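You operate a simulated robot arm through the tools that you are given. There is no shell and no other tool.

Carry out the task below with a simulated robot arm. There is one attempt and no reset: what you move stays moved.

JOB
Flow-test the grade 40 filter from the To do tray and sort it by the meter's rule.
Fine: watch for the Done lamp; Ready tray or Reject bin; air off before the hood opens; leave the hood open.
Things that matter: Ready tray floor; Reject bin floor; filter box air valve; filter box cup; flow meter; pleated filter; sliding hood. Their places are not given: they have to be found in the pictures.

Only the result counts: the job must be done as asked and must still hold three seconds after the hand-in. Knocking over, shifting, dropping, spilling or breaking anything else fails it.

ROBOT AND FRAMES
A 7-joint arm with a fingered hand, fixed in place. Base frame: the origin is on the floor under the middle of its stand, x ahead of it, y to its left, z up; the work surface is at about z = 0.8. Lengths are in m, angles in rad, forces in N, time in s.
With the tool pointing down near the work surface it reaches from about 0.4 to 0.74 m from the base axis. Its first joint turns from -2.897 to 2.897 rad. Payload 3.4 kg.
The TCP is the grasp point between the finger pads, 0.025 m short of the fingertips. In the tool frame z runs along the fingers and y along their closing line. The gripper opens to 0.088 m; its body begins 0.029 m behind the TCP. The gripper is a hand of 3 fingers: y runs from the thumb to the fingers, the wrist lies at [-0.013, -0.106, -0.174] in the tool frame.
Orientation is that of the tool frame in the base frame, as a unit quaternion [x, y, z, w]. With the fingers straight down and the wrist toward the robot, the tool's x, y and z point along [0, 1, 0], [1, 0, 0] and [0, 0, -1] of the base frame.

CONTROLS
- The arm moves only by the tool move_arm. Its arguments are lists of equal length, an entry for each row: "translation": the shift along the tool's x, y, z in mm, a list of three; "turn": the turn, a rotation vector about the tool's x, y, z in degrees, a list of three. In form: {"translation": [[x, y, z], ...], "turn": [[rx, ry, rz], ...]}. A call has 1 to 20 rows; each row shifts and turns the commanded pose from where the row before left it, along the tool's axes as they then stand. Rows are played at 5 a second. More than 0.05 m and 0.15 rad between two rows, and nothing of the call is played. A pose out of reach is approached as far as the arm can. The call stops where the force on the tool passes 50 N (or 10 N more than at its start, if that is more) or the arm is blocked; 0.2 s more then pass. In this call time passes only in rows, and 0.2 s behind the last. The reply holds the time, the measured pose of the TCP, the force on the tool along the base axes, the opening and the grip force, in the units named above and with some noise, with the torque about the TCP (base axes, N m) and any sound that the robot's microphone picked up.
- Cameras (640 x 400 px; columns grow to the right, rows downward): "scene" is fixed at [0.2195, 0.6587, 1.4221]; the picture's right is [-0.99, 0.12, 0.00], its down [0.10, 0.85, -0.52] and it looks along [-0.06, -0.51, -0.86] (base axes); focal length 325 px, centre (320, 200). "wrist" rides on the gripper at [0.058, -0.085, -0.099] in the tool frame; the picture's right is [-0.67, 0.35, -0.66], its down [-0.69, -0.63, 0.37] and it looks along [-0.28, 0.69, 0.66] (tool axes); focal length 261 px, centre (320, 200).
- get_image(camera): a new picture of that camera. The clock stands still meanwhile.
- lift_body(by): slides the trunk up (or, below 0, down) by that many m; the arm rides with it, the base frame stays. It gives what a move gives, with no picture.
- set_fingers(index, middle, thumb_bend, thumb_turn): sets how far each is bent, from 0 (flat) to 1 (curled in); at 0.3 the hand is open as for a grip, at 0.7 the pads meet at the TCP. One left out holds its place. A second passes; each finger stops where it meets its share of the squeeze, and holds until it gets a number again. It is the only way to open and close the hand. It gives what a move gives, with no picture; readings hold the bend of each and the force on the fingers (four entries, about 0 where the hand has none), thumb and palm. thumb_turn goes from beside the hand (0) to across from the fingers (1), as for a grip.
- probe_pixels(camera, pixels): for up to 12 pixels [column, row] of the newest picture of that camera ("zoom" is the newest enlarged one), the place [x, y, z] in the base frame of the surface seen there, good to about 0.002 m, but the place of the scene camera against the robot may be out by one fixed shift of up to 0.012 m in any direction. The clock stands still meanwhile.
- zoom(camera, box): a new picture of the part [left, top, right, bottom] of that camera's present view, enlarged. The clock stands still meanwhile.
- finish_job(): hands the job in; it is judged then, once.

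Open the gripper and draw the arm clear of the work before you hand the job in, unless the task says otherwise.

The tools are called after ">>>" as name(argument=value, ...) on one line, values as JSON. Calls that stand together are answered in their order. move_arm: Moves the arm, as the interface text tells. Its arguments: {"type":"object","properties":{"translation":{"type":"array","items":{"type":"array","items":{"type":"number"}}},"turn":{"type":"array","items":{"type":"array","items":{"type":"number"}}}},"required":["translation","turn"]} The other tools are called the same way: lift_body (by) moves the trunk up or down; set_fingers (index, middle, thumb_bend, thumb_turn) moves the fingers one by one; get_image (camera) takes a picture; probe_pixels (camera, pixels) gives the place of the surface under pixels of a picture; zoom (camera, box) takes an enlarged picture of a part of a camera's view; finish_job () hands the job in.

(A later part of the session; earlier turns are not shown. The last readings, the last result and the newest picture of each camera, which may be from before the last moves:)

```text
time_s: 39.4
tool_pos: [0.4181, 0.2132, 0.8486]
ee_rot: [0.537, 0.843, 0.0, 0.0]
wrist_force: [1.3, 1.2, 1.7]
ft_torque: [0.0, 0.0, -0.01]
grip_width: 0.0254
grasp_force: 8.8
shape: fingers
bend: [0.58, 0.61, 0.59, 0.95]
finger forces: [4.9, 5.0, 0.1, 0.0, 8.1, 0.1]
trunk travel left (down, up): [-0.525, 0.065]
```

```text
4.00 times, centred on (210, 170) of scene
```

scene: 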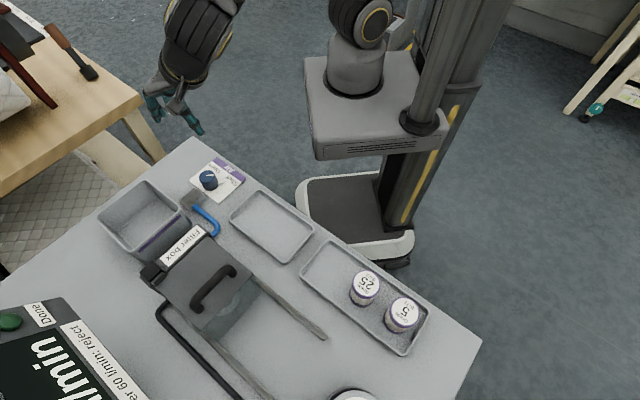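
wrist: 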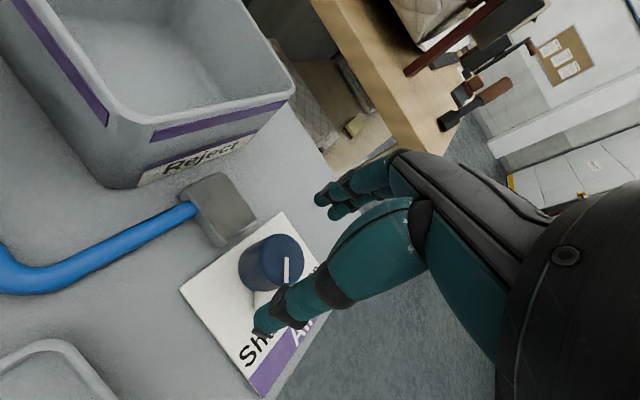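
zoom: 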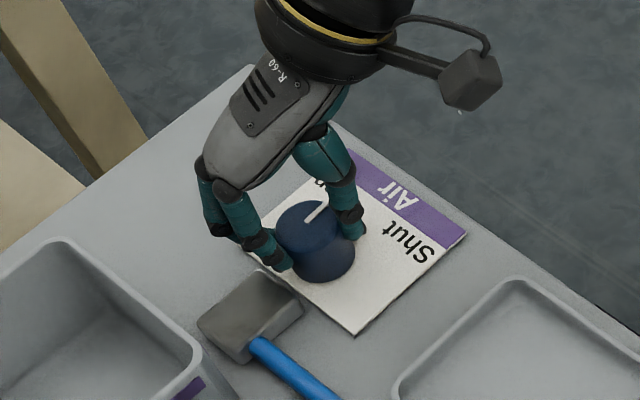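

The pointer now lies between Shut and Open. I turn another 35° counter-clockwise.

>>> move_arm(translation=[[0, 0, 0], [0, 0, 0], [0, 0, 0], [0, 0, 0], [0, 0, 0]], turn=[[0, 0, -7], [0, 0, -7], [0, 0, -7], [0, 0, -7], [0, 0, -7]])

>>> zoom(camera="wrist", box=[200, 160, 400, 360])

>>> zoom(camera="scene", box=[150, 120, 270, 220])

```text
time_s: 40.6
tool_pos: [0.4175, 0.2133, 0.849]
ee_rot: [0.258, 0.966, 0.0, 0.0]
wrist_force: [-0.8, 3.7, 1.5]
ft_torque: [0.06, 0.01, 0.01]
grip_width: 0.0251
grasp_force: 8.9
shape: fingers
bend: [0.58, 0.61, 0.59, 0.95]
finger forces: [5.7, 4.8, 0.0, 0.0, 7.7, 0.0]
trunk travel left (down, up): [-0.525, 0.065]
```

```text
2.00 times, centred on (300, 260) of wrist
```

zoom: 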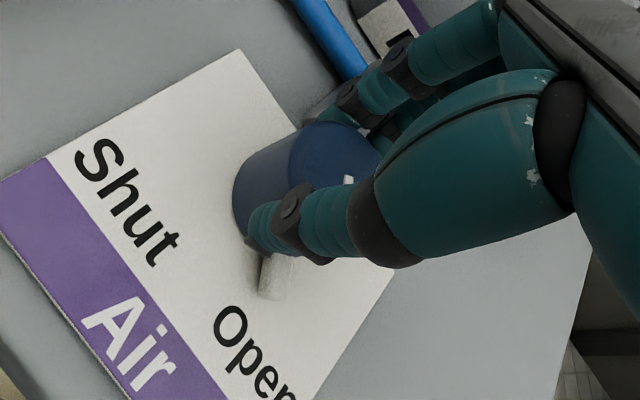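

```text
4.00 times, centred on (210, 170) of scene
```

zoom: 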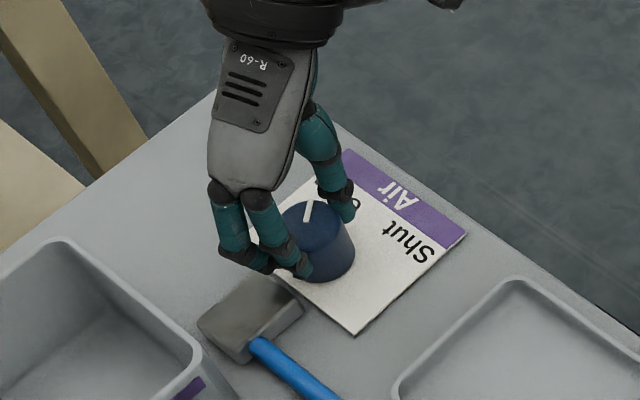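

The mark points nearly toward "Open" in the scene picture. I enlarge to measure its exact azimuth.

>>> zoom(camera="scene", box=[195, 155, 245, 195])

>>> zoom(camera="wrist", box=[240, 220, 360, 320])

```text
10.00 times, centred on (220, 175) of scene
```

zoom: 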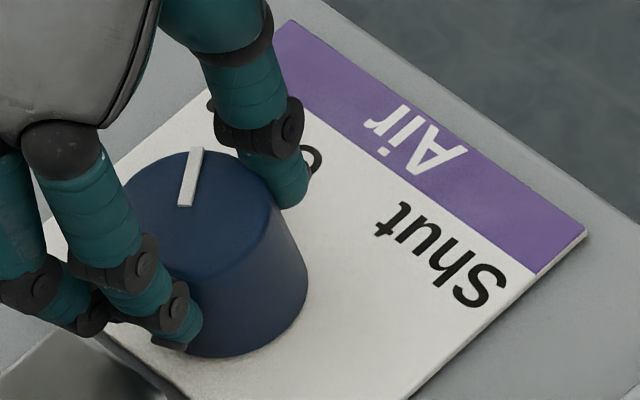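

```text
4.00 times, centred on (300, 270) of wrist
```

zoom: 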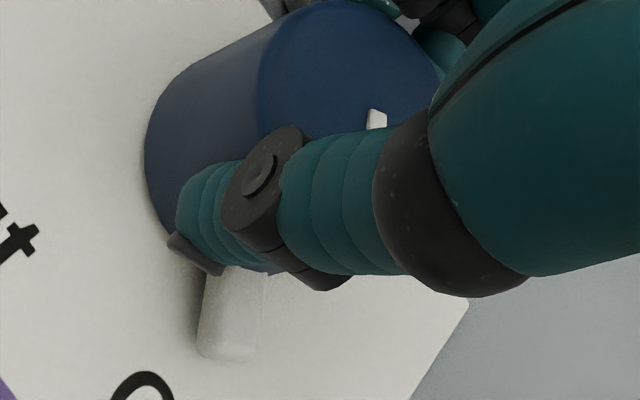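

The mark's azimuth works out at about 263°, so it is about 7° short of "Open" after a little slip. I turn 8° more and read the torque.

>>> move_arm(translation=[[0, 0, 0], [0, 0, 0]], turn=[[0, 0, -4], [0, 0, -4]])

>>> zoom(camera="scene", box=[195, 155, 245, 195])

>>> get_image(camera="scene")

>>> get_image(camera="wrist")

```text
time_s: 41.2
tool_pos: [0.4179, 0.2131, 0.8496]
ee_rot: [0.189, 0.982, 0.0, 0.0]
wrist_force: [-1.8, 4.0, 0.3]
ft_torque: [0.12, 0.08, -0.01]
grip_width: 0.0252
grasp_force: 9.3
shape: fingers
bend: [0.58, 0.61, 0.59, 0.95]
finger forces: [5.9, 4.5, 0.0, 0.1, 7.6, 0.0]
trunk travel left (down, up): [-0.525, 0.065]
```

```text
10.00 times, centred on (220, 175) of scene
```

zoom: 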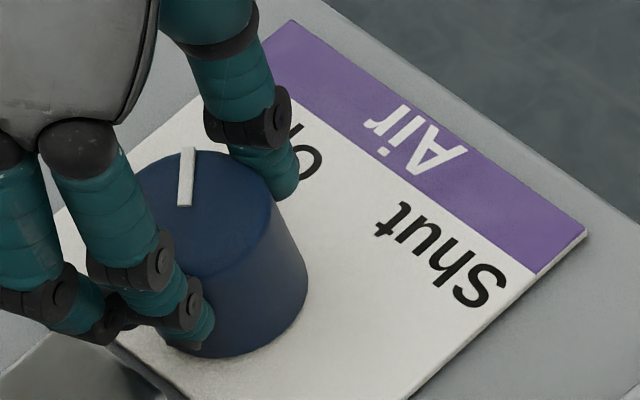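

```text
taken
```

scene: 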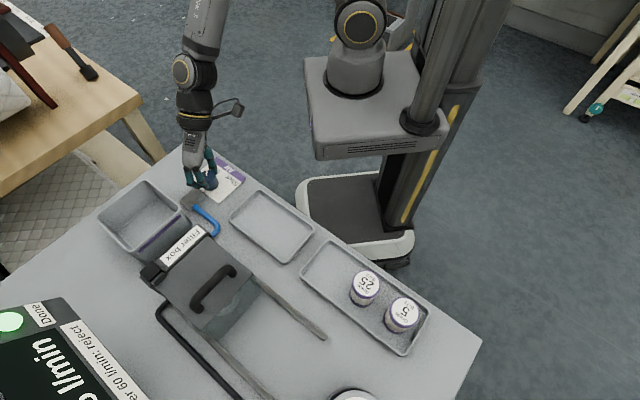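

```text
taken
```

wrist: 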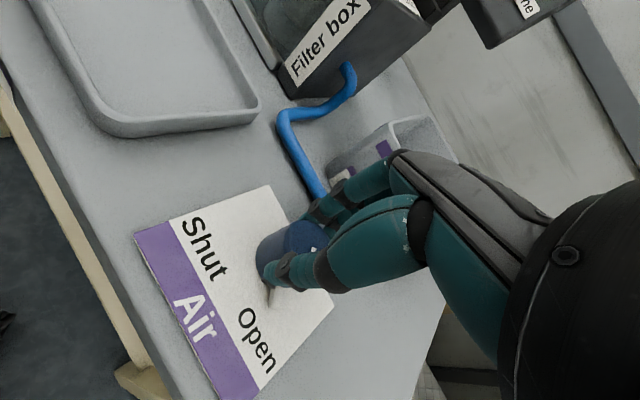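

The Done lamp at scene (10,322) is now lit bright green and the meter shows a new value. I enlarge the meter.

>>> zoom(camera="scene", box=[0, 280, 192, 400])

```text
3.33 times, centred on (96, 340) of scene
```

zoom: 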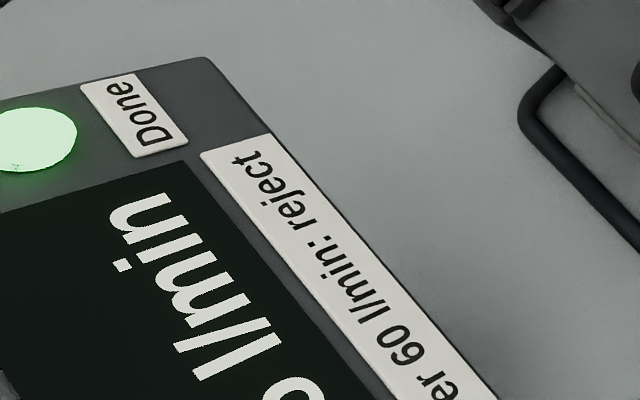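

The lamp is lit but the number is cut off in this view. I release the knob, leaving the air open, and lift so the wrist camera can read the meter.

>>> set_fingers(index=0.44, middle=0.44, thumb_bend=0.44)

>>> move_arm(translation=[[0, 0, -10], [0, 0, -20], [0, 0, -30], [0, 0, -40]], turn=[[0, 0, 0], [0, 0, 0], [0, 0, 0], [0, 0, 0]])

>>> get_image(camera="wrist")

>>> zoom(camera="scene", box=[0, 240, 256, 400])

```text
time_s: 42.2
tool_pos: [0.4184, 0.2133, 0.8488]
ee_rot: [0.19, 0.982, 0.0, 0.001]
wrist_force: [0.5, -0.5, -0.4]
ft_torque: [0.0, 0.03, 0.01]
grip_width: 0.0543
grasp_force: 0.1
shape: fingers
bend: [0.44, 0.44, 0.44, 0.97]
finger forces: [0.0, 0.0, 0.0, 0.0, 0.0, 0.0]
trunk travel left (down, up): [-0.525, 0.065]
```

```text
time_s: 43.2
tool_pos: [0.4168, 0.2156, 0.9505]
ee_rot: [0.192, 0.981, 0.0, -0.001]
wrist_force: [-0.6, 0.5, 0.4]
ft_torque: [0.01, 0.0, 0.01]
grip_width: 0.0544
grasp_force: 0.2
shape: fingers
bend: [0.44, 0.44, 0.44, 0.97]
finger forces: [0.0, 0.0, 0.1, 0.0, 0.0, 0.0]
trunk travel left (down, up): [-0.525, 0.065]
```

```text
taken
```

wrist: 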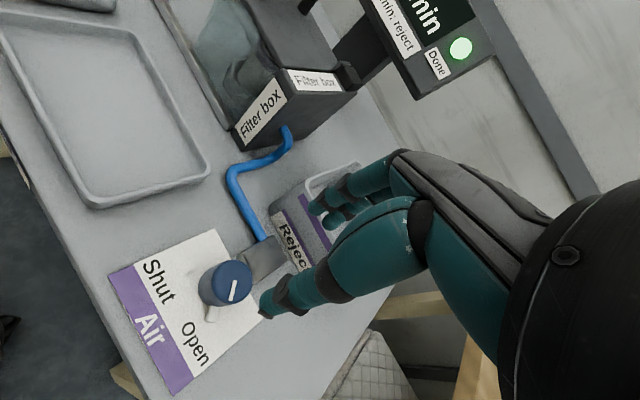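

```text
2.50 times, centred on (128, 320) of scene
```

zoom: 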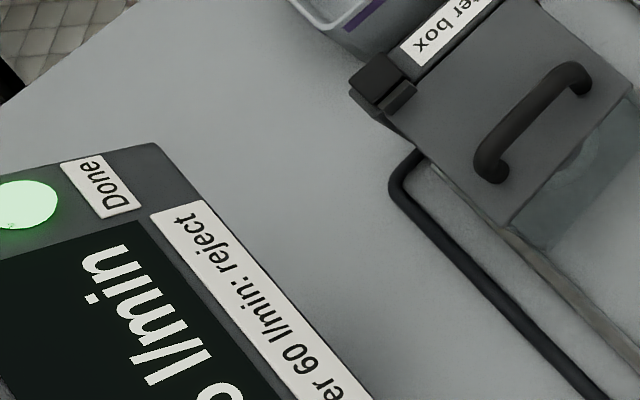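

The lamp stays lit. I shift back over the Ready tray at z ≈ 0.97 so the whole meter face comes into the wrist view.

>>> move_arm(translation=[[0, 0, -20], [40, 15, 0], [40, 16, 0], [41, 16, 0], [41, 16, 0]], turn=[[0, 0, 0], [0, 0, 0], [0, 0, 0], [0, 0, 0], [0, 0, 0]])

>>> get_image(camera="wrist")

>>> get_image(camera="scene")

```text
time_s: 44.4
tool_pos: [0.2888, 0.3308, 0.9685]
ee_rot: [0.19, 0.982, 0.001, 0.0]
wrist_force: [-0.5, 0.6, 0.1]
ft_torque: [-0.03, 0.05, -0.02]
grip_width: 0.0543
grasp_force: 0.0
shape: fingers
bend: [0.44, 0.44, 0.44, 0.97]
finger forces: [0.1, 0.1, 0.0, 0.1, 0.0, 0.1]
trunk travel left (down, up): [-0.525, 0.065]
```

```text
taken
```

wrist: 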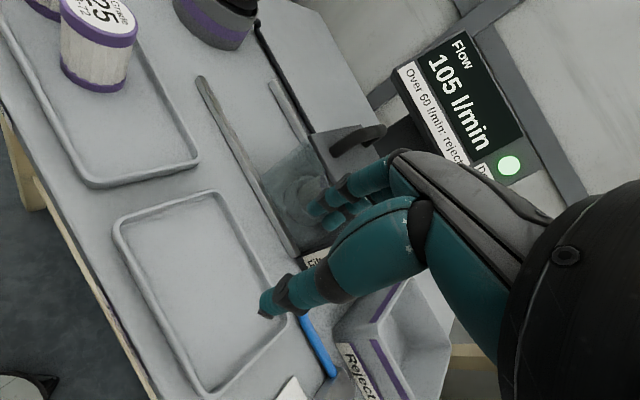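

```text
taken
```

scene: 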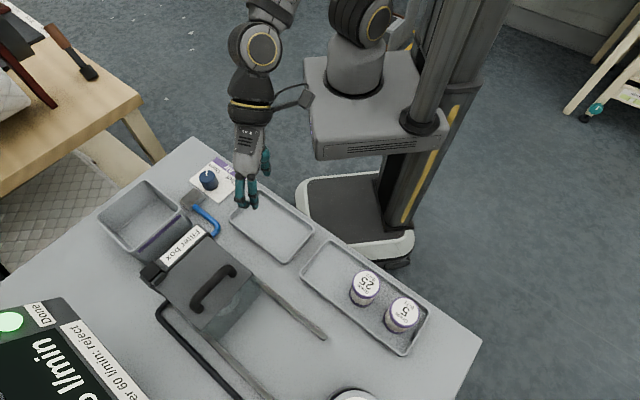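

The meter seems to read 105 l/min with the Done lamp lit; I enlarge it to be sure.

>>> zoom(camera="wrist", box=[390, 20, 550, 190])

>>> zoom(camera="scene", box=[0, 290, 160, 400])

```text
2.35 times, centred on (470, 105) of wrist
```

zoom: 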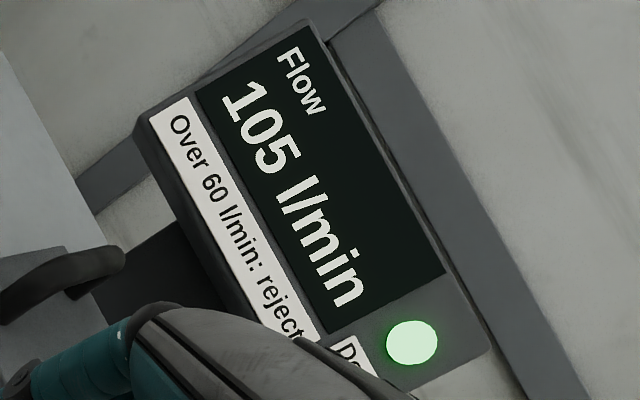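

```text
3.64 times, centred on (80, 345) of scene
```

zoom: 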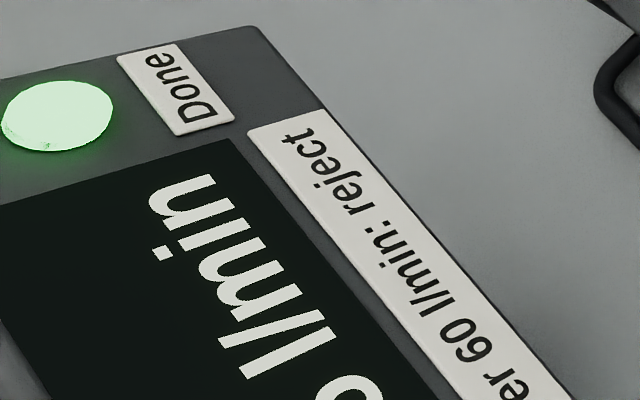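

It reads 105 l/min with Done lit. I let a second pass and read once more to be sure the value is steady.

>>> move_arm(translation=[[0, 0, 0], [0, 0, 0], [0, 0, 0], [0, 0, 0], [0, 0, 0]], turn=[[0, 0, 0], [0, 0, 0], [0, 0, 0], [0, 0, 0], [0, 0, 0]])

>>> zoom(camera="wrist", box=[390, 20, 550, 190])

>>> zoom(camera="scene", box=[190, 150, 250, 200])

```text
time_s: 45.6
tool_pos: [0.2892, 0.3305, 0.9677]
ee_rot: [0.191, 0.982, 0.0, -0.001]
wrist_force: [0.9, 0.2, -0.4]
ft_torque: [0.02, 0.01, 0.0]
grip_width: 0.0545
grasp_force: 0.1
shape: fingers
bend: [0.44, 0.44, 0.44, 0.97]
finger forces: [0.1, 0.1, 0.1, 0.1, 0.0, 0.1]
trunk travel left (down, up): [-0.525, 0.065]
```

```text
2.35 times, centred on (470, 105) of wrist
```

zoom: 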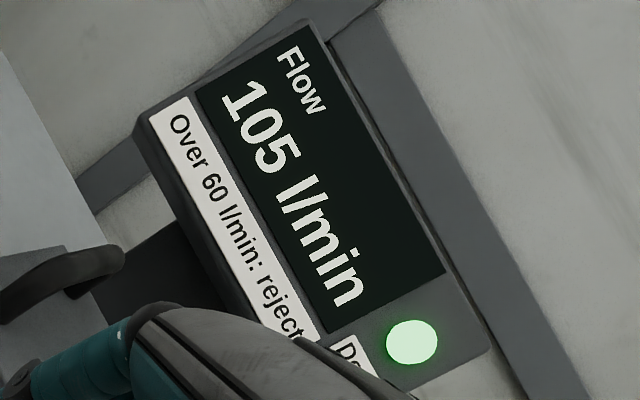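

```text
8.00 times, centred on (220, 175) of scene
```

zoom: 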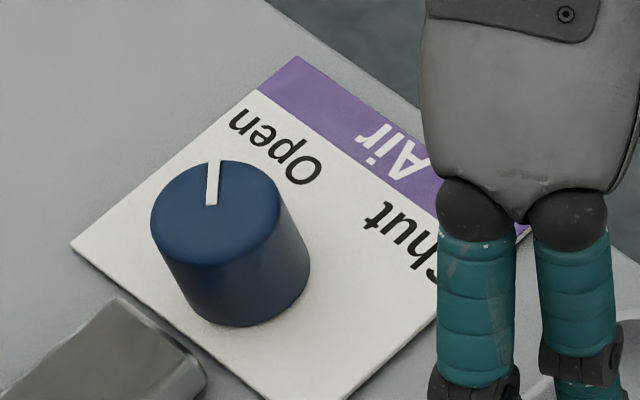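

The value is steady: 105 l/min, over 60, so the filter goes to the Reject bin. I go back over the knob to shut the air first.

>>> move_arm(translation=[[-41, -16, 0], [-41, -16, 0], [-40, -16, 0], [-40, -15, 0], [0, 0, 20], [0, 0, 30], [0, 0, 25]], turn=[[0, 0, 0], [0, 0, 0], [0, 0, 0], [0, 0, 0], [0, 0, 0], [0, 0, 0], [0, 0, 0]])

>>> zoom(camera="scene", box=[150, 120, 270, 220])

>>> zoom(camera="wrist", box=[180, 160, 400, 360])

```text
time_s: 47.2
tool_pos: [0.4178, 0.2164, 0.8936]
ee_rot: [0.191, 0.982, 0.0, 0.0]
wrist_force: [0.8, -0.3, 0.1]
ft_torque: [-0.01, 0.01, -0.02]
grip_width: 0.0544
grasp_force: 0.0
shape: fingers
bend: [0.44, 0.44, 0.44, 0.97]
finger forces: [0.0, 0.0, 0.1, 0.0, 0.0, 0.0]
trunk travel left (down, up): [-0.525, 0.065]
```

```text
4.00 times, centred on (210, 170) of scene
```

zoom: 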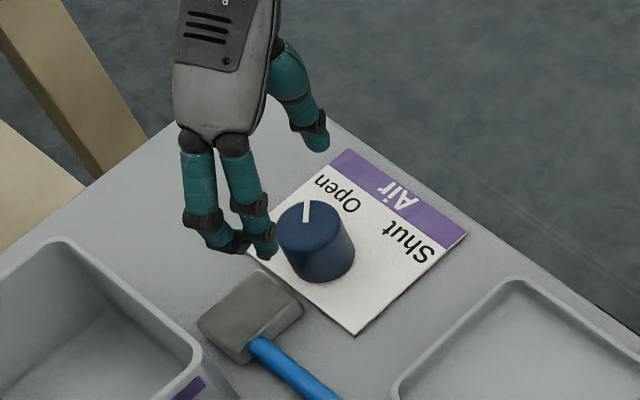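

```text
2.00 times, centred on (290, 260) of wrist
```

zoom: 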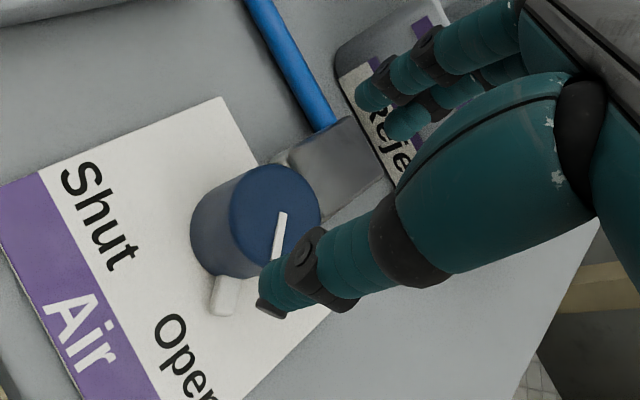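

The hand is over the knob again. I open slightly wider and descend 44 mm.

>>> set_fingers(index=0.39, middle=0.39, thumb_bend=0.39)

>>> move_arm(translation=[[0, 0, 15], [0, 0, 15], [0, 0, 10], [0, 0, 4.5]], turn=[[0, 0, 0], [0, 0, 0], [0, 0, 0], [0, 0, 0]])

>>> set_fingers(index=0.6, middle=0.6, thumb_bend=0.61)

>>> zoom(camera="scene", box=[150, 120, 270, 220])

```text
time_s: 48.2
tool_pos: [0.4162, 0.2155, 0.8948]
ee_rot: [0.191, 0.982, 0.0, 0.0]
wrist_force: [0.7, -0.7, -0.5]
ft_torque: [0.0, -0.01, 0.0]
grip_width: 0.065
grasp_force: 0.1
shape: fingers
bend: [0.39, 0.39, 0.39, 0.97]
finger forces: [0.0, 0.0, 0.1, 0.0, 0.0, 0.1]
trunk travel left (down, up): [-0.525, 0.065]
```

```text
time_s: 49.2
tool_pos: [0.4184, 0.2141, 0.8505]
ee_rot: [0.191, 0.982, 0.0, 0.0]
wrist_force: [0.3, -0.9, -0.5]
ft_torque: [-0.01, -0.01, 0.01]
grip_width: 0.065
grasp_force: 0.0
shape: fingers
bend: [0.39, 0.39, 0.39, 0.97]
finger forces: [0.0, 0.0, 0.0, 0.1, 0.0, 0.0]
trunk travel left (down, up): [-0.525, 0.065]
```

```text
time_s: 50.2
tool_pos: [0.4183, 0.2129, 0.8492]
ee_rot: [0.191, 0.982, 0.0, 0.0]
wrist_force: [-0.5, -1.8, 0.5]
ft_torque: [-0.02, -0.03, 0.0]
grip_width: 0.0289
grasp_force: 2.8
shape: fingers
bend: [0.57, 0.59, 0.56, 0.97]
finger forces: [1.7, 0.9, 0.0, 0.1, 3.7, 0.0]
trunk travel left (down, up): [-0.525, 0.065]
```

```text
4.00 times, centred on (210, 170) of scene
```

zoom: 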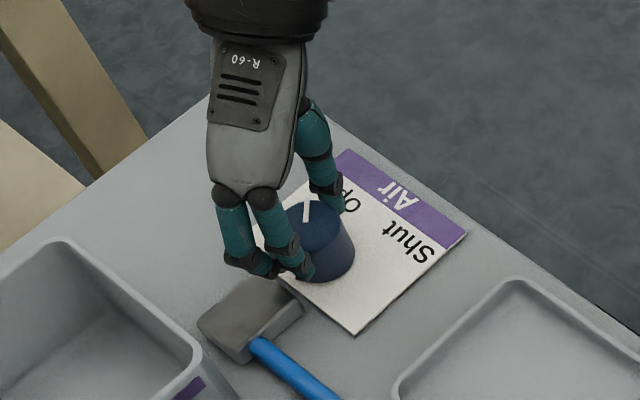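

The knob is held lightly with balanced contact. I squeeze to about the earlier grip and turn clockwise 35°.

>>> set_fingers(index=0.67, middle=0.68, thumb_bend=0.67)

>>> move_arm(translation=[[0, 0, 0], [0, 0, 0], [0, 0, 0], [0, 0, 0], [0, 0, 0]], turn=[[0, 0, 7], [0, 0, 7], [0, 0, 7], [0, 0, 7], [0, 0, 7]])

>>> zoom(camera="scene", box=[150, 120, 270, 220])

```text
time_s: 51.2
tool_pos: [0.4186, 0.2144, 0.849]
ee_rot: [0.19, 0.982, 0.0, 0.0]
wrist_force: [2.8, 3.0, 1.7]
ft_torque: [0.09, -0.03, 0.03]
grip_width: 0.0269
grasp_force: 9.4
shape: fingers
bend: [0.58, 0.62, 0.57, 0.97]
finger forces: [5.8, 5.7, 0.0, 0.1, 7.4, 0.0]
trunk travel left (down, up): [-0.525, 0.065]
```

```text
time_s: 52.4
tool_pos: [0.4188, 0.2123, 0.8501]
ee_rot: [0.477, 0.879, 0.0, -0.001]
wrist_force: [5.3, 0.7, -2.5]
ft_torque: [0.0, -0.14, 0.03]
grip_width: 0.0267
grasp_force: 9.8
shape: fingers
bend: [0.58, 0.62, 0.58, 0.97]
finger forces: [6.2, 5.9, 0.0, 0.0, 6.8, 0.0]
trunk travel left (down, up): [-0.525, 0.065]
```

```text
4.00 times, centred on (210, 170) of scene
```

zoom: 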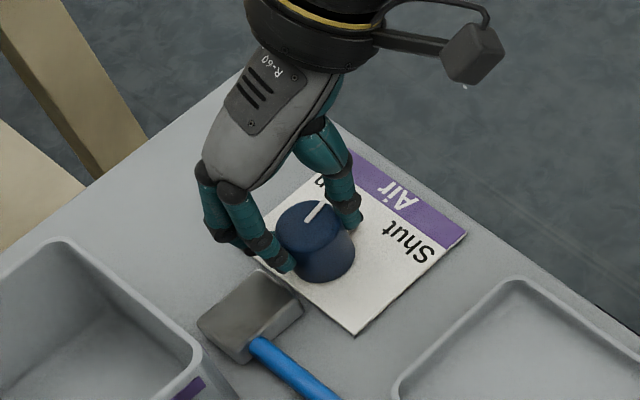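

The mark has turned back toward Shut with the hand. I continue 35° more clockwise.

>>> move_arm(translation=[[0, 0, 0], [0, 0, 0], [0, 0, 0], [0, 0, 0], [0, 0, 0]], turn=[[0, 0, 7], [0, 0, 7], [0, 0, 7], [0, 0, 7], [0, 0, 7]])

>>> zoom(camera="scene", box=[150, 120, 270, 220])

>>> get_image(camera="scene")

```text
time_s: 53.6
tool_pos: [0.4192, 0.2137, 0.8496]
ee_rot: [0.72, 0.694, 0.0, 0.0]
wrist_force: [4.3, -2.3, 0.9]
ft_torque: [-0.08, -0.12, 0.03]
grip_width: 0.0267
grasp_force: 9.9
shape: fingers
bend: [0.58, 0.62, 0.58, 0.97]
finger forces: [6.1, 6.6, 0.1, 0.1, 6.9, 0.1]
trunk travel left (down, up): [-0.525, 0.065]
```

```text
4.00 times, centred on (210, 170) of scene
```

zoom: 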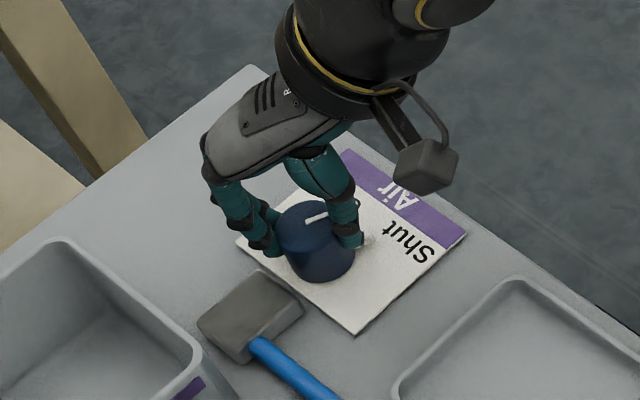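

```text
taken
```

scene: 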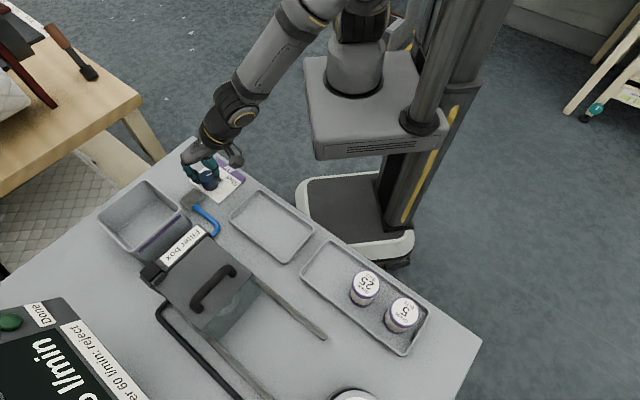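

The Done lamp has gone dark and the mark is about 20° short of Shut. I turn 21° more clockwise and measure.

>>> move_arm(translation=[[0, 0, 0], [0, 0, 0], [0, 0, 0]], turn=[[0, 0, 7], [0, 0, 7], [0, 0, 7]])

>>> zoom(camera="scene", box=[195, 155, 245, 195])

>>> zoom(camera="wrist", box=[200, 160, 400, 360])

```text
time_s: 54.4
tool_pos: [0.4179, 0.2112, 0.8496]
ee_rot: [0.835, 0.551, 0.0, 0.001]
wrist_force: [4.6, -6.1, 1.1]
ft_torque: [-0.15, -0.16, -0.01]
grip_width: 0.0263
grasp_force: 10.2
shape: fingers
bend: [0.58, 0.61, 0.58, 0.97]
finger forces: [6.4, 7.4, 0.0, 0.0, 6.5, 0.1]
trunk travel left (down, up): [-0.525, 0.065]
```

```text
10.00 times, centred on (220, 175) of scene
```

zoom: 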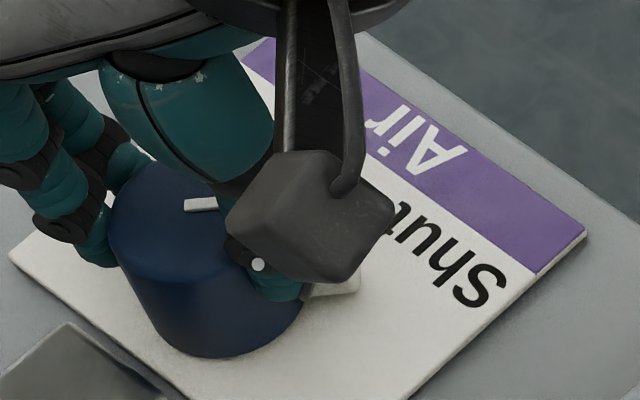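

```text
2.00 times, centred on (300, 260) of wrist
```

zoom: 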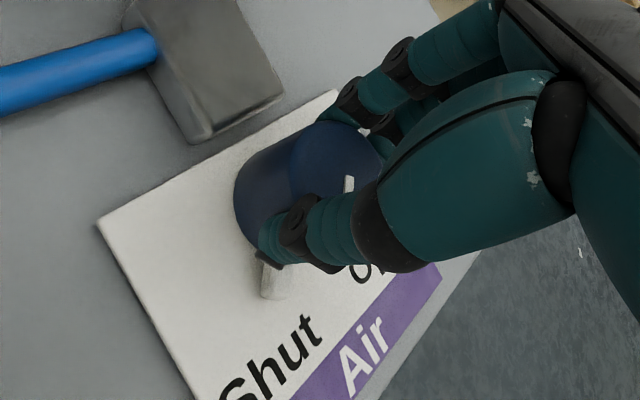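

The mark is horizontal again, matching its initial Shut direction. I add 4° to make sure it is fully shut, then release.

>>> move_arm(translation=[[0, 0, 0]], turn=[[0, 0, 4]])

>>> set_fingers(index=0.4, middle=0.4, thumb_bend=0.4)

>>> move_arm(translation=[[0, 0, -10], [0, 0, -20], [0, 0, -30], [0, 0, -40], [0, 0, -40], [0, 0, -30]], turn=[[0, 0, 0], [0, 0, 0], [0, 0, 0], [0, 0, 0], [0, 0, 0], [0, 0, 0]])

>>> get_image(camera="scene")

>>> zoom(camera="scene", box=[195, 155, 245, 195])

>>> get_image(camera="wrist")

```text
time_s: 54.8
tool_pos: [0.4183, 0.2126, 0.8499]
ee_rot: [0.853, 0.523, 0.001, 0.0]
wrist_force: [4.1, -4.3, 1.5]
ft_torque: [-0.12, -0.12, 0.06]
grip_width: 0.0264
grasp_force: 10.2
shape: fingers
bend: [0.58, 0.61, 0.58, 0.98]
finger forces: [6.7, 7.2, 0.0, 0.0, 6.7, 0.1]
trunk travel left (down, up): [-0.525, 0.065]
```

```text
time_s: 55.8
tool_pos: [0.4186, 0.2128, 0.8494]
ee_rot: [0.853, 0.523, 0.001, 0.0]
wrist_force: [0.4, 0.5, 0.1]
ft_torque: [0.01, 0.02, -0.01]
grip_width: 0.063
grasp_force: 0.1
shape: fingers
bend: [0.4, 0.4, 0.4, 0.98]
finger forces: [0.0, 0.0, 0.0, 0.0, 0.0, 0.1]
trunk travel left (down, up): [-0.525, 0.065]
```

```text
time_s: 57.2
tool_pos: [0.4197, 0.2131, 1.0208]
ee_rot: [0.853, 0.522, 0.001, 0.0]
wrist_force: [-0.2, 0.2, 0.5]
ft_torque: [0.01, 0.03, 0.0]
grip_width: 0.0629
grasp_force: 0.0
shape: fingers
bend: [0.4, 0.4, 0.4, 0.98]
finger forces: [0.0, 0.0, 0.0, 0.1, 0.1, 0.0]
trunk travel left (down, up): [-0.525, 0.065]
```

```text
taken
```

scene: 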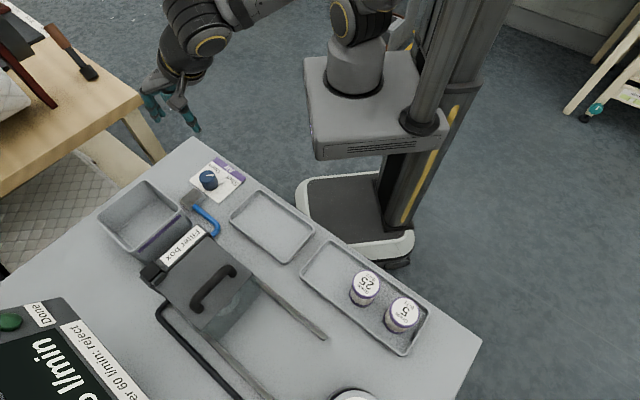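

```text
10.00 times, centred on (220, 175) of scene
```

zoom: 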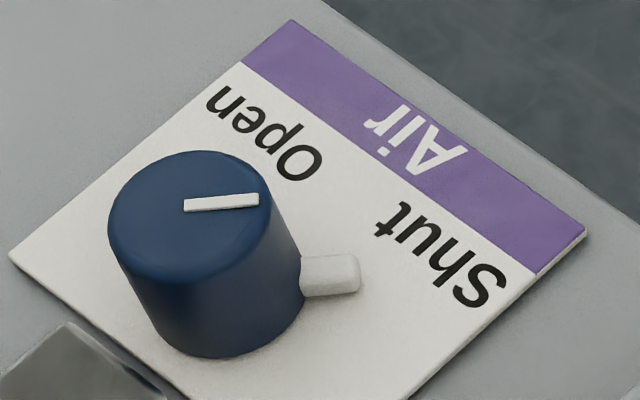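

```text
taken
```

wrist: 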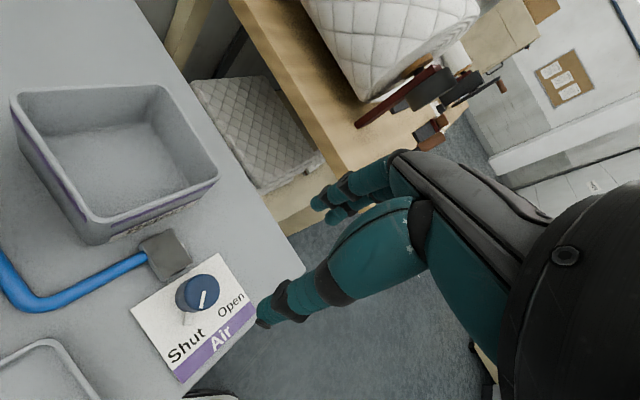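

The knob is back at Shut (mark slope matches the initial picture) and the Done lamp is dark. I check the meter's value in the scene view as far as it is visible.

>>> zoom(camera="scene", box=[0, 280, 192, 400])

```text
3.33 times, centred on (96, 340) of scene
```

zoom: 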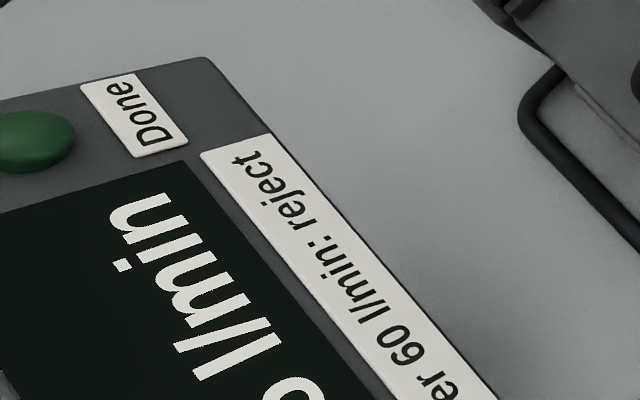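

The display text position is the same as with the held reading, so I will look at it again from the wrist camera. I probe the handle's closed position in the scene picture first.

>>> probe_pixels(camera="scene", pixels=[[230, 270], [213, 288], [197, 302], [221, 279], [205, 296], [190, 250], [160, 277], [152, 270], [256, 280], [205, 330], [180, 290], [225, 250]])

>>> zoom(camera="scene", box=[130, 220, 290, 340])

```text
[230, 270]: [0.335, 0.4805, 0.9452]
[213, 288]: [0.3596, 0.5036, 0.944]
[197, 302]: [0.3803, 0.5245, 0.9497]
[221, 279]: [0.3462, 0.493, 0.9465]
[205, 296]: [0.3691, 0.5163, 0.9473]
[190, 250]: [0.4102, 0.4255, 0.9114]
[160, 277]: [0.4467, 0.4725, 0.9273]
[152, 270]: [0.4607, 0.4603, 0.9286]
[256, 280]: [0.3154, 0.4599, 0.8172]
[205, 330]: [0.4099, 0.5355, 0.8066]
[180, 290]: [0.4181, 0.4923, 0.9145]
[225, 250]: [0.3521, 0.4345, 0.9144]
```

```text
3.33 times, centred on (210, 280) of scene
```

zoom: 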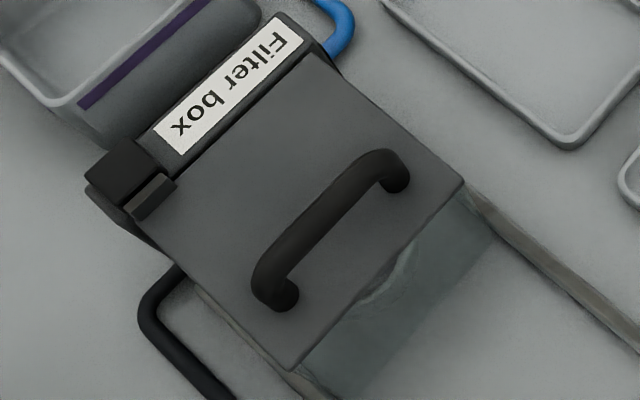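

The bar now sits at u≈−0.0955 (travel 0.129 m). I turn the hand back to 45°, close it, and move to above the panel side of the handle, viewing the meter on the way.

>>> move_arm(translation=[[0, 0, 0], [0, 0, 0], [0, 0, 0], [0, 0, 0], [0, 0, 0], [0, 0, 0], [0, 0, 0], [0, 0, 0], [0, 0, 0], [0, 0, 0]], turn=[[0, 0, -7.2], [0, 0, -7.2], [0, 0, -7.2], [0, 0, -7.2], [0, 0, -7.2], [0, 0, -7.2], [0, 0, -7.2], [0, 0, -7.2], [0, 0, -7.2], [0, 0, -7.2]])

>>> set_fingers(index=0.68, middle=0.68, thumb_bend=0.68)

>>> move_arm(translation=[[32, 25.6, 0], [32, 25.6, 0], [32, 25.6, 0], [32, 25.6, 0], [32, 25.6, 0], [33, 25.5, 0]], turn=[[0, 0, 0], [0, 0, 0], [0, 0, 0], [0, 0, 0], [0, 0, 0], [0, 0, 0]])

>>> get_image(camera="wrist")

>>> get_image(camera="scene")

```text
time_s: 59.4
tool_pos: [0.4193, 0.2126, 1.0191]
ee_rot: [0.381, 0.925, 0.001, -0.001]
wrist_force: [-0.4, -0.8, -0.5]
ft_torque: [0.0, 0.0, -0.02]
grip_width: 0.063
grasp_force: 0.0
shape: fingers
bend: [0.4, 0.4, 0.4, 0.98]
finger forces: [0.0, 0.0, 0.0, 0.0, 0.0, 0.0]
trunk travel left (down, up): [-0.525, 0.065]
```

```text
time_s: 60.4
tool_pos: [0.4192, 0.2131, 1.0202]
ee_rot: [0.382, 0.924, -0.001, -0.001]
wrist_force: [0.1, 0.7, 0.5]
ft_torque: [-0.01, -0.04, -0.01]
grip_width: 0.0032
grasp_force: 0.1
shape: fingers
bend: [0.68, 0.68, 0.68, 0.98]
finger forces: [0.1, 0.0, 0.0, 0.0, 0.0, 0.0]
trunk travel left (down, up): [-0.525, 0.065]
```

```text
time_s: 61.8
tool_pos: [0.4013, 0.3638, 1.0207]
ee_rot: [0.379, 0.926, -0.003, 0.0]
wrist_force: [-0.2, 0.7, 0.4]
ft_torque: [0.02, 0.0, -0.03]
grip_width: 0.0029
grasp_force: 0.1
shape: fingers
bend: [0.68, 0.68, 0.68, 0.98]
finger forces: [0.0, 0.1, 0.1, 0.0, 0.1, 0.0]
out of reach, approached as far as the arm can: row 4, 5, 6
trunk travel left (down, up): [-0.525, 0.065]
```

```text
taken
```

wrist: 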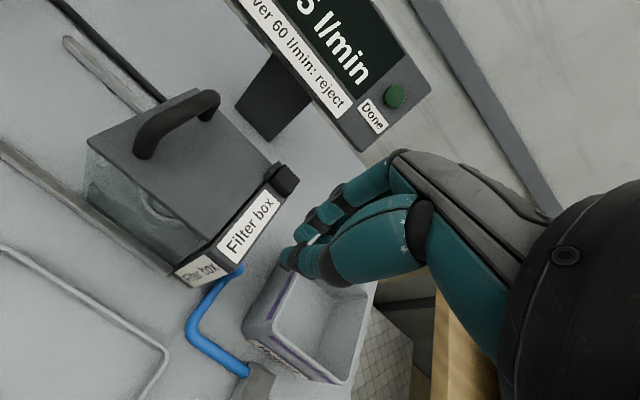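

```text
taken
```

scene: 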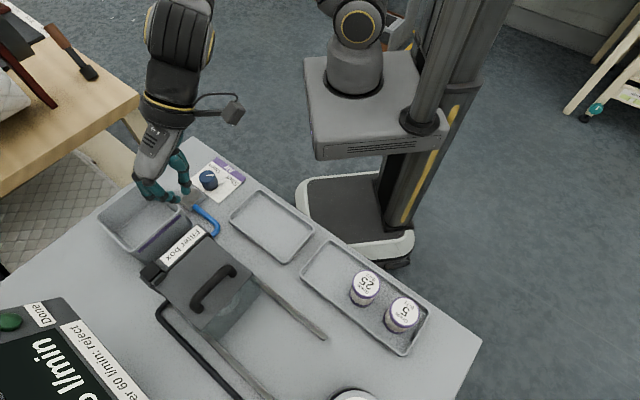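

The arm stopped short at (0.401, 0.364) — "out of reach" in this arm posture — while the meter still holds "…5 l/min" with Done dark. I back the command off toward the robot and see how the pose responds.

>>> move_arm(translation=[[0, -35, 0], [0, -35, 0], [0, 0, 0]], turn=[[0, 0, 0], [0, 0, 0], [0, 0, 0]])

```text
time_s: 62.6
tool_pos: [0.3527, 0.3123, 1.0205]
ee_rot: [0.382, 0.924, 0.0, 0.0]
wrist_force: [-0.6, 0.2, -0.1]
ft_torque: [0.03, 0.01, 0.0]
grip_width: 0.0027
grasp_force: 0.0
shape: fingers
bend: [0.68, 0.68, 0.68, 0.98]
finger forces: [0.1, 0.0, 0.0, 0.0, 0.1, 0.0]
trunk travel left (down, up): [-0.525, 0.065]
```

The command follows the reached pose, so nothing is wound up. I look at the arm's posture.

>>> get_image(camera="scene")

```text
taken
```

scene: 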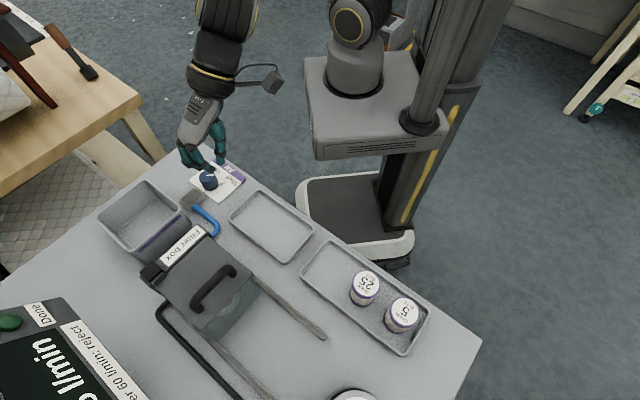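

I try another route: sideways over the trays first (−u), then outward toward the hood.

>>> move_arm(translation=[[35, 0, 0], [35, 0, 0], [35, 0, 0], [0, 30, 0], [0, 30, 0], [0, 30, 0]], turn=[[0, 0, 0], [0, 0, 0], [0, 0, 0], [0, 0, 0], [0, 0, 0], [0, 0, 0]])

>>> get_image(camera="scene")

```text
time_s: 64.0
tool_pos: [0.3309, 0.4234, 1.0199]
ee_rot: [0.381, 0.925, -0.001, -0.001]
wrist_force: [0.6, -0.1, 1.1]
ft_torque: [0.02, 0.03, 0.02]
grip_width: 0.0029
grasp_force: 0.1
shape: fingers
bend: [0.68, 0.68, 0.68, 0.98]
finger forces: [0.1, 0.0, 0.0, 0.1, 0.1, 0.0]
out of reach, approached as far as the arm can: row 3, 4, 5
trunk travel left (down, up): [-0.525, 0.065]
```

```text
taken
```

scene: 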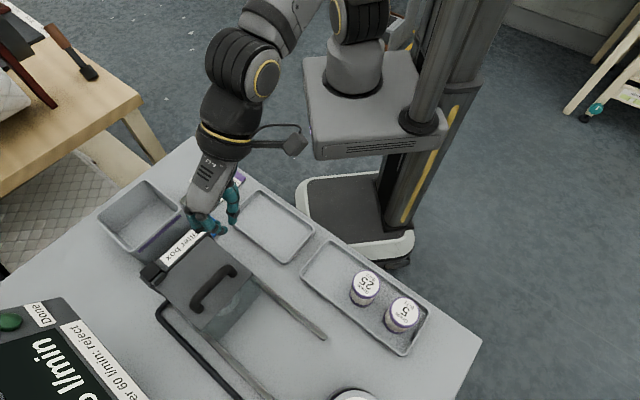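

The arm has found a good posture again at (0.331, 0.423). I move on to the panel side of the handle (u≈−0.048, v≈0.600).

>>> move_arm(translation=[[-6, 22, 0], [-6, 22, 0], [-5.4, 22.6, 0], [0, 0, 0]], turn=[[0, 0, 0], [0, 0, 0], [0, 0, 0], [0, 0, 0]])

>>> get_image(camera="scene")

>>> get_image(camera="wrist")

```text
time_s: 65.0
tool_pos: [0.3895, 0.4579, 1.0193]
ee_rot: [0.382, 0.924, 0.0, 0.001]
wrist_force: [-0.2, 0.1, 0.2]
ft_torque: [0.0, 0.04, 0.01]
grip_width: 0.0028
grasp_force: 0.1
shape: fingers
bend: [0.68, 0.68, 0.68, 0.98]
finger forces: [0.1, 0.0, 0.1, 0.1, 0.0, 0.0]
trunk travel left (down, up): [-0.525, 0.065]
```

```text
taken
```

scene: 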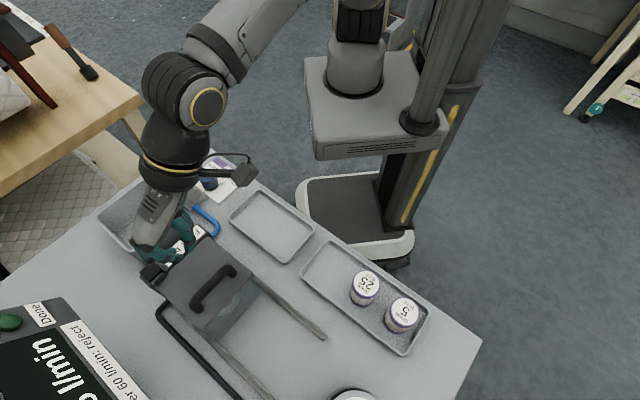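

```text
taken
```

wrist: 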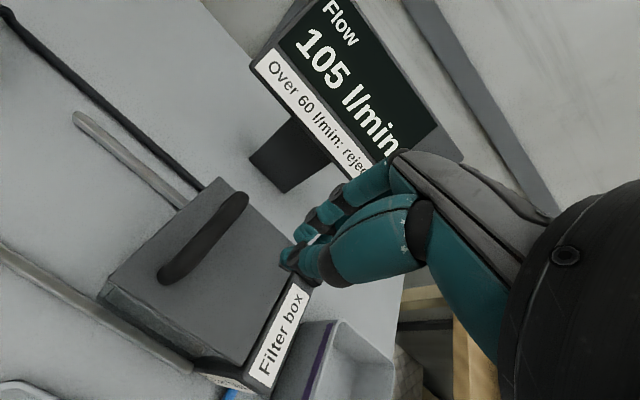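

The meter holds its 105 reading with the lamp dark. The handle bar lies at wrist (205,240); I probe it and the fingertip clearance before descending.

>>> probe_pixels(camera="wrist", pixels=[[235, 203], [205, 235], [175, 268], [215, 225], [290, 255], [318, 262], [270, 300], [250, 290]])

```text
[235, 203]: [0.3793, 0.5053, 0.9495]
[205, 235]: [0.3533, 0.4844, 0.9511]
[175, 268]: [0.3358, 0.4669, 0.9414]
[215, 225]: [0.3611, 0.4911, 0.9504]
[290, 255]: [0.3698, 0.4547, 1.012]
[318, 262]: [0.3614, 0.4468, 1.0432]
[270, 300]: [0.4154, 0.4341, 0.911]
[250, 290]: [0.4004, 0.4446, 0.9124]
```

The bar's centre is at u≈−0.0925, the TCP at u≈−0.048, so there is about 25 mm clearance. I descend 72 mm.

>>> move_arm(translation=[[0, 0, 25], [0, 0, 25], [0, 0, 15], [0, 0, 7]], turn=[[0, 0, 0], [0, 0, 0], [0, 0, 0], [0, 0, 0]])

>>> zoom(camera="scene", box=[120, 190, 280, 330])

>>> zoom(camera="wrist", box=[140, 160, 400, 360])

```text
time_s: 66.0
tool_pos: [0.3886, 0.4577, 0.9485]
ee_rot: [0.382, 0.924, 0.0, 0.0]
wrist_force: [0.0, 0.5, 0.1]
ft_torque: [0.02, -0.02, -0.04]
grip_width: 0.0029
grasp_force: 0.1
shape: fingers
bend: [0.68, 0.68, 0.68, 0.98]
finger forces: [0.0, 0.1, 0.0, 0.0, 0.1, 0.0]
trunk travel left (down, up): [-0.525, 0.065]
```

```text
2.86 times, centred on (200, 260) of scene
```

zoom: 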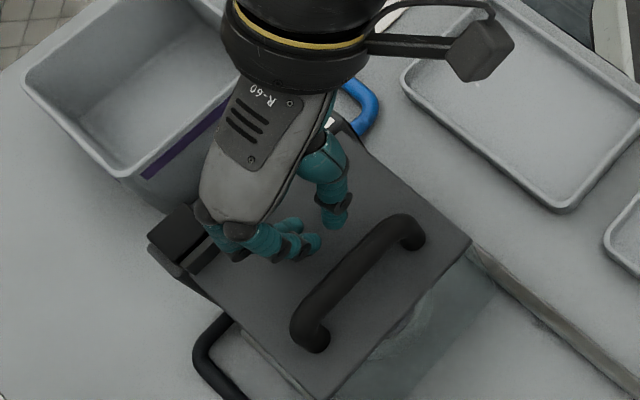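

```text
2.00 times, centred on (270, 260) of wrist
```

zoom: 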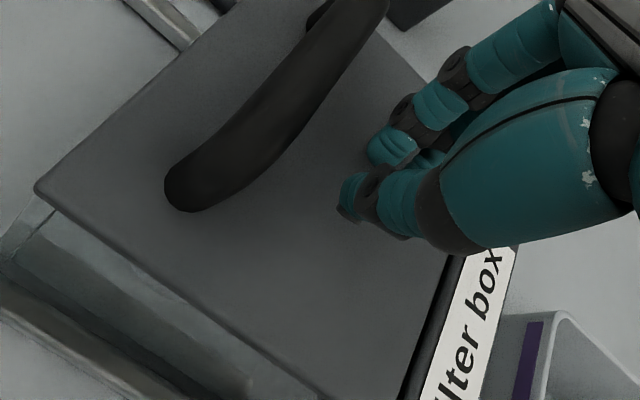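

The fingers are on the panel side of the bar. I push along +x of the tool (away from the panel) 80 mm in 8 mm rows.

>>> move_arm(translation=[[8, 0, 0], [8, 0, 0], [7, 0, 0], [5, 0, 0], [6, 0, 0], [8, 0, 0], [8, 0, 0], [8, 0, 0], [8, 0, 0]], turn=[[0, 0, 0], [0, 0, 0], [0, 0, 0], [0, 0, 0], [0, 0, 0], [0, 0, 0], [0, 0, 0], [0, 0, 0], [0, 0, 0]])

>>> get_image(camera="scene")

>>> get_image(camera="wrist")

```text
time_s: 68.0
tool_pos: [0.3433, 0.5036, 0.9492]
ee_rot: [0.382, 0.924, 0.0, 0.0]
wrist_force: [0.5, -0.7, 0.8]
ft_torque: [-0.01, 0.01, -0.01]
grip_width: 0.0028
grasp_force: 0.2
shape: fingers
bend: [0.68, 0.68, 0.68, 0.98]
finger forces: [0.6, 0.1, 0.0, 0.1, 0.0, 0.0]
trunk travel left (down, up): [-0.525, 0.065]
```

```text
taken
```

scene: 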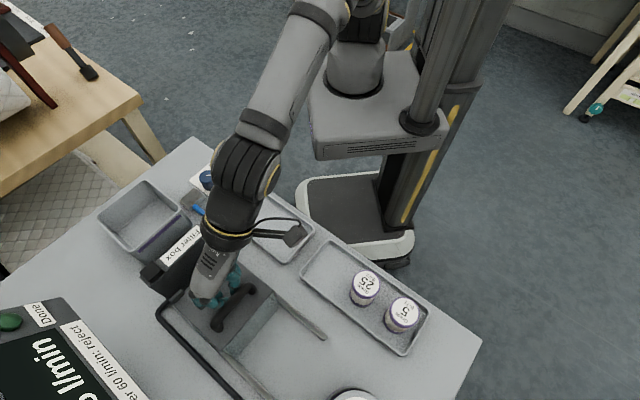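

```text
taken
```

wrist: 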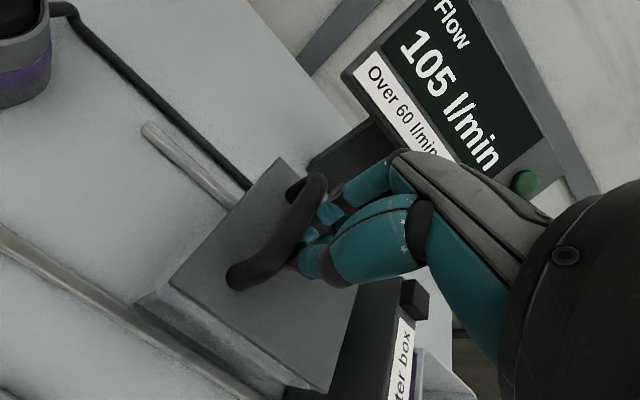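

The hood slides open at about 0.6 N. I continue 72 mm more.

>>> move_arm(translation=[[8, 0, 0], [8, 0, 0], [8, 0, 0], [8, 0, 0], [8, 0, 0], [8, 0, 0], [8, 0, 0], [8, 0, 0], [8, 0, 0]], turn=[[0, 0, 0], [0, 0, 0], [0, 0, 0], [0, 0, 0], [0, 0, 0], [0, 0, 0], [0, 0, 0], [0, 0, 0], [0, 0, 0]])

>>> get_image(camera="scene")

>>> get_image(camera="wrist")

```text
time_s: 70.0
tool_pos: [0.2922, 0.5544, 0.9499]
ee_rot: [0.382, 0.924, 0.0, 0.0]
wrist_force: [0.3, 0.1, 0.2]
ft_torque: [-0.01, 0.02, -0.03]
grip_width: 0.0028
grasp_force: 0.2
shape: fingers
bend: [0.68, 0.68, 0.68, 0.98]
finger forces: [0.8, 0.1, 0.0, 0.0, 0.1, 0.0]
trunk travel left (down, up): [-0.525, 0.065]
```

```text
taken
```

scene: 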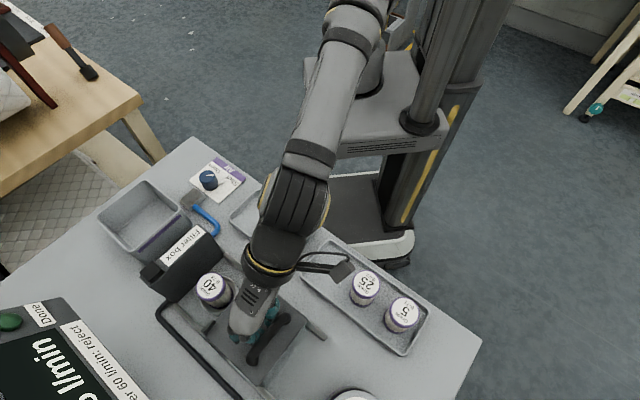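

```text
taken
```

wrist: 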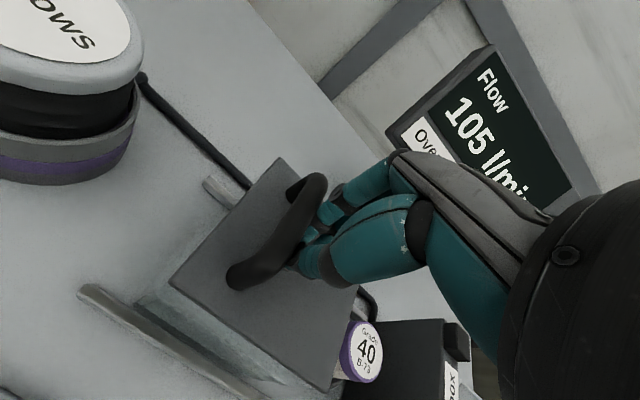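

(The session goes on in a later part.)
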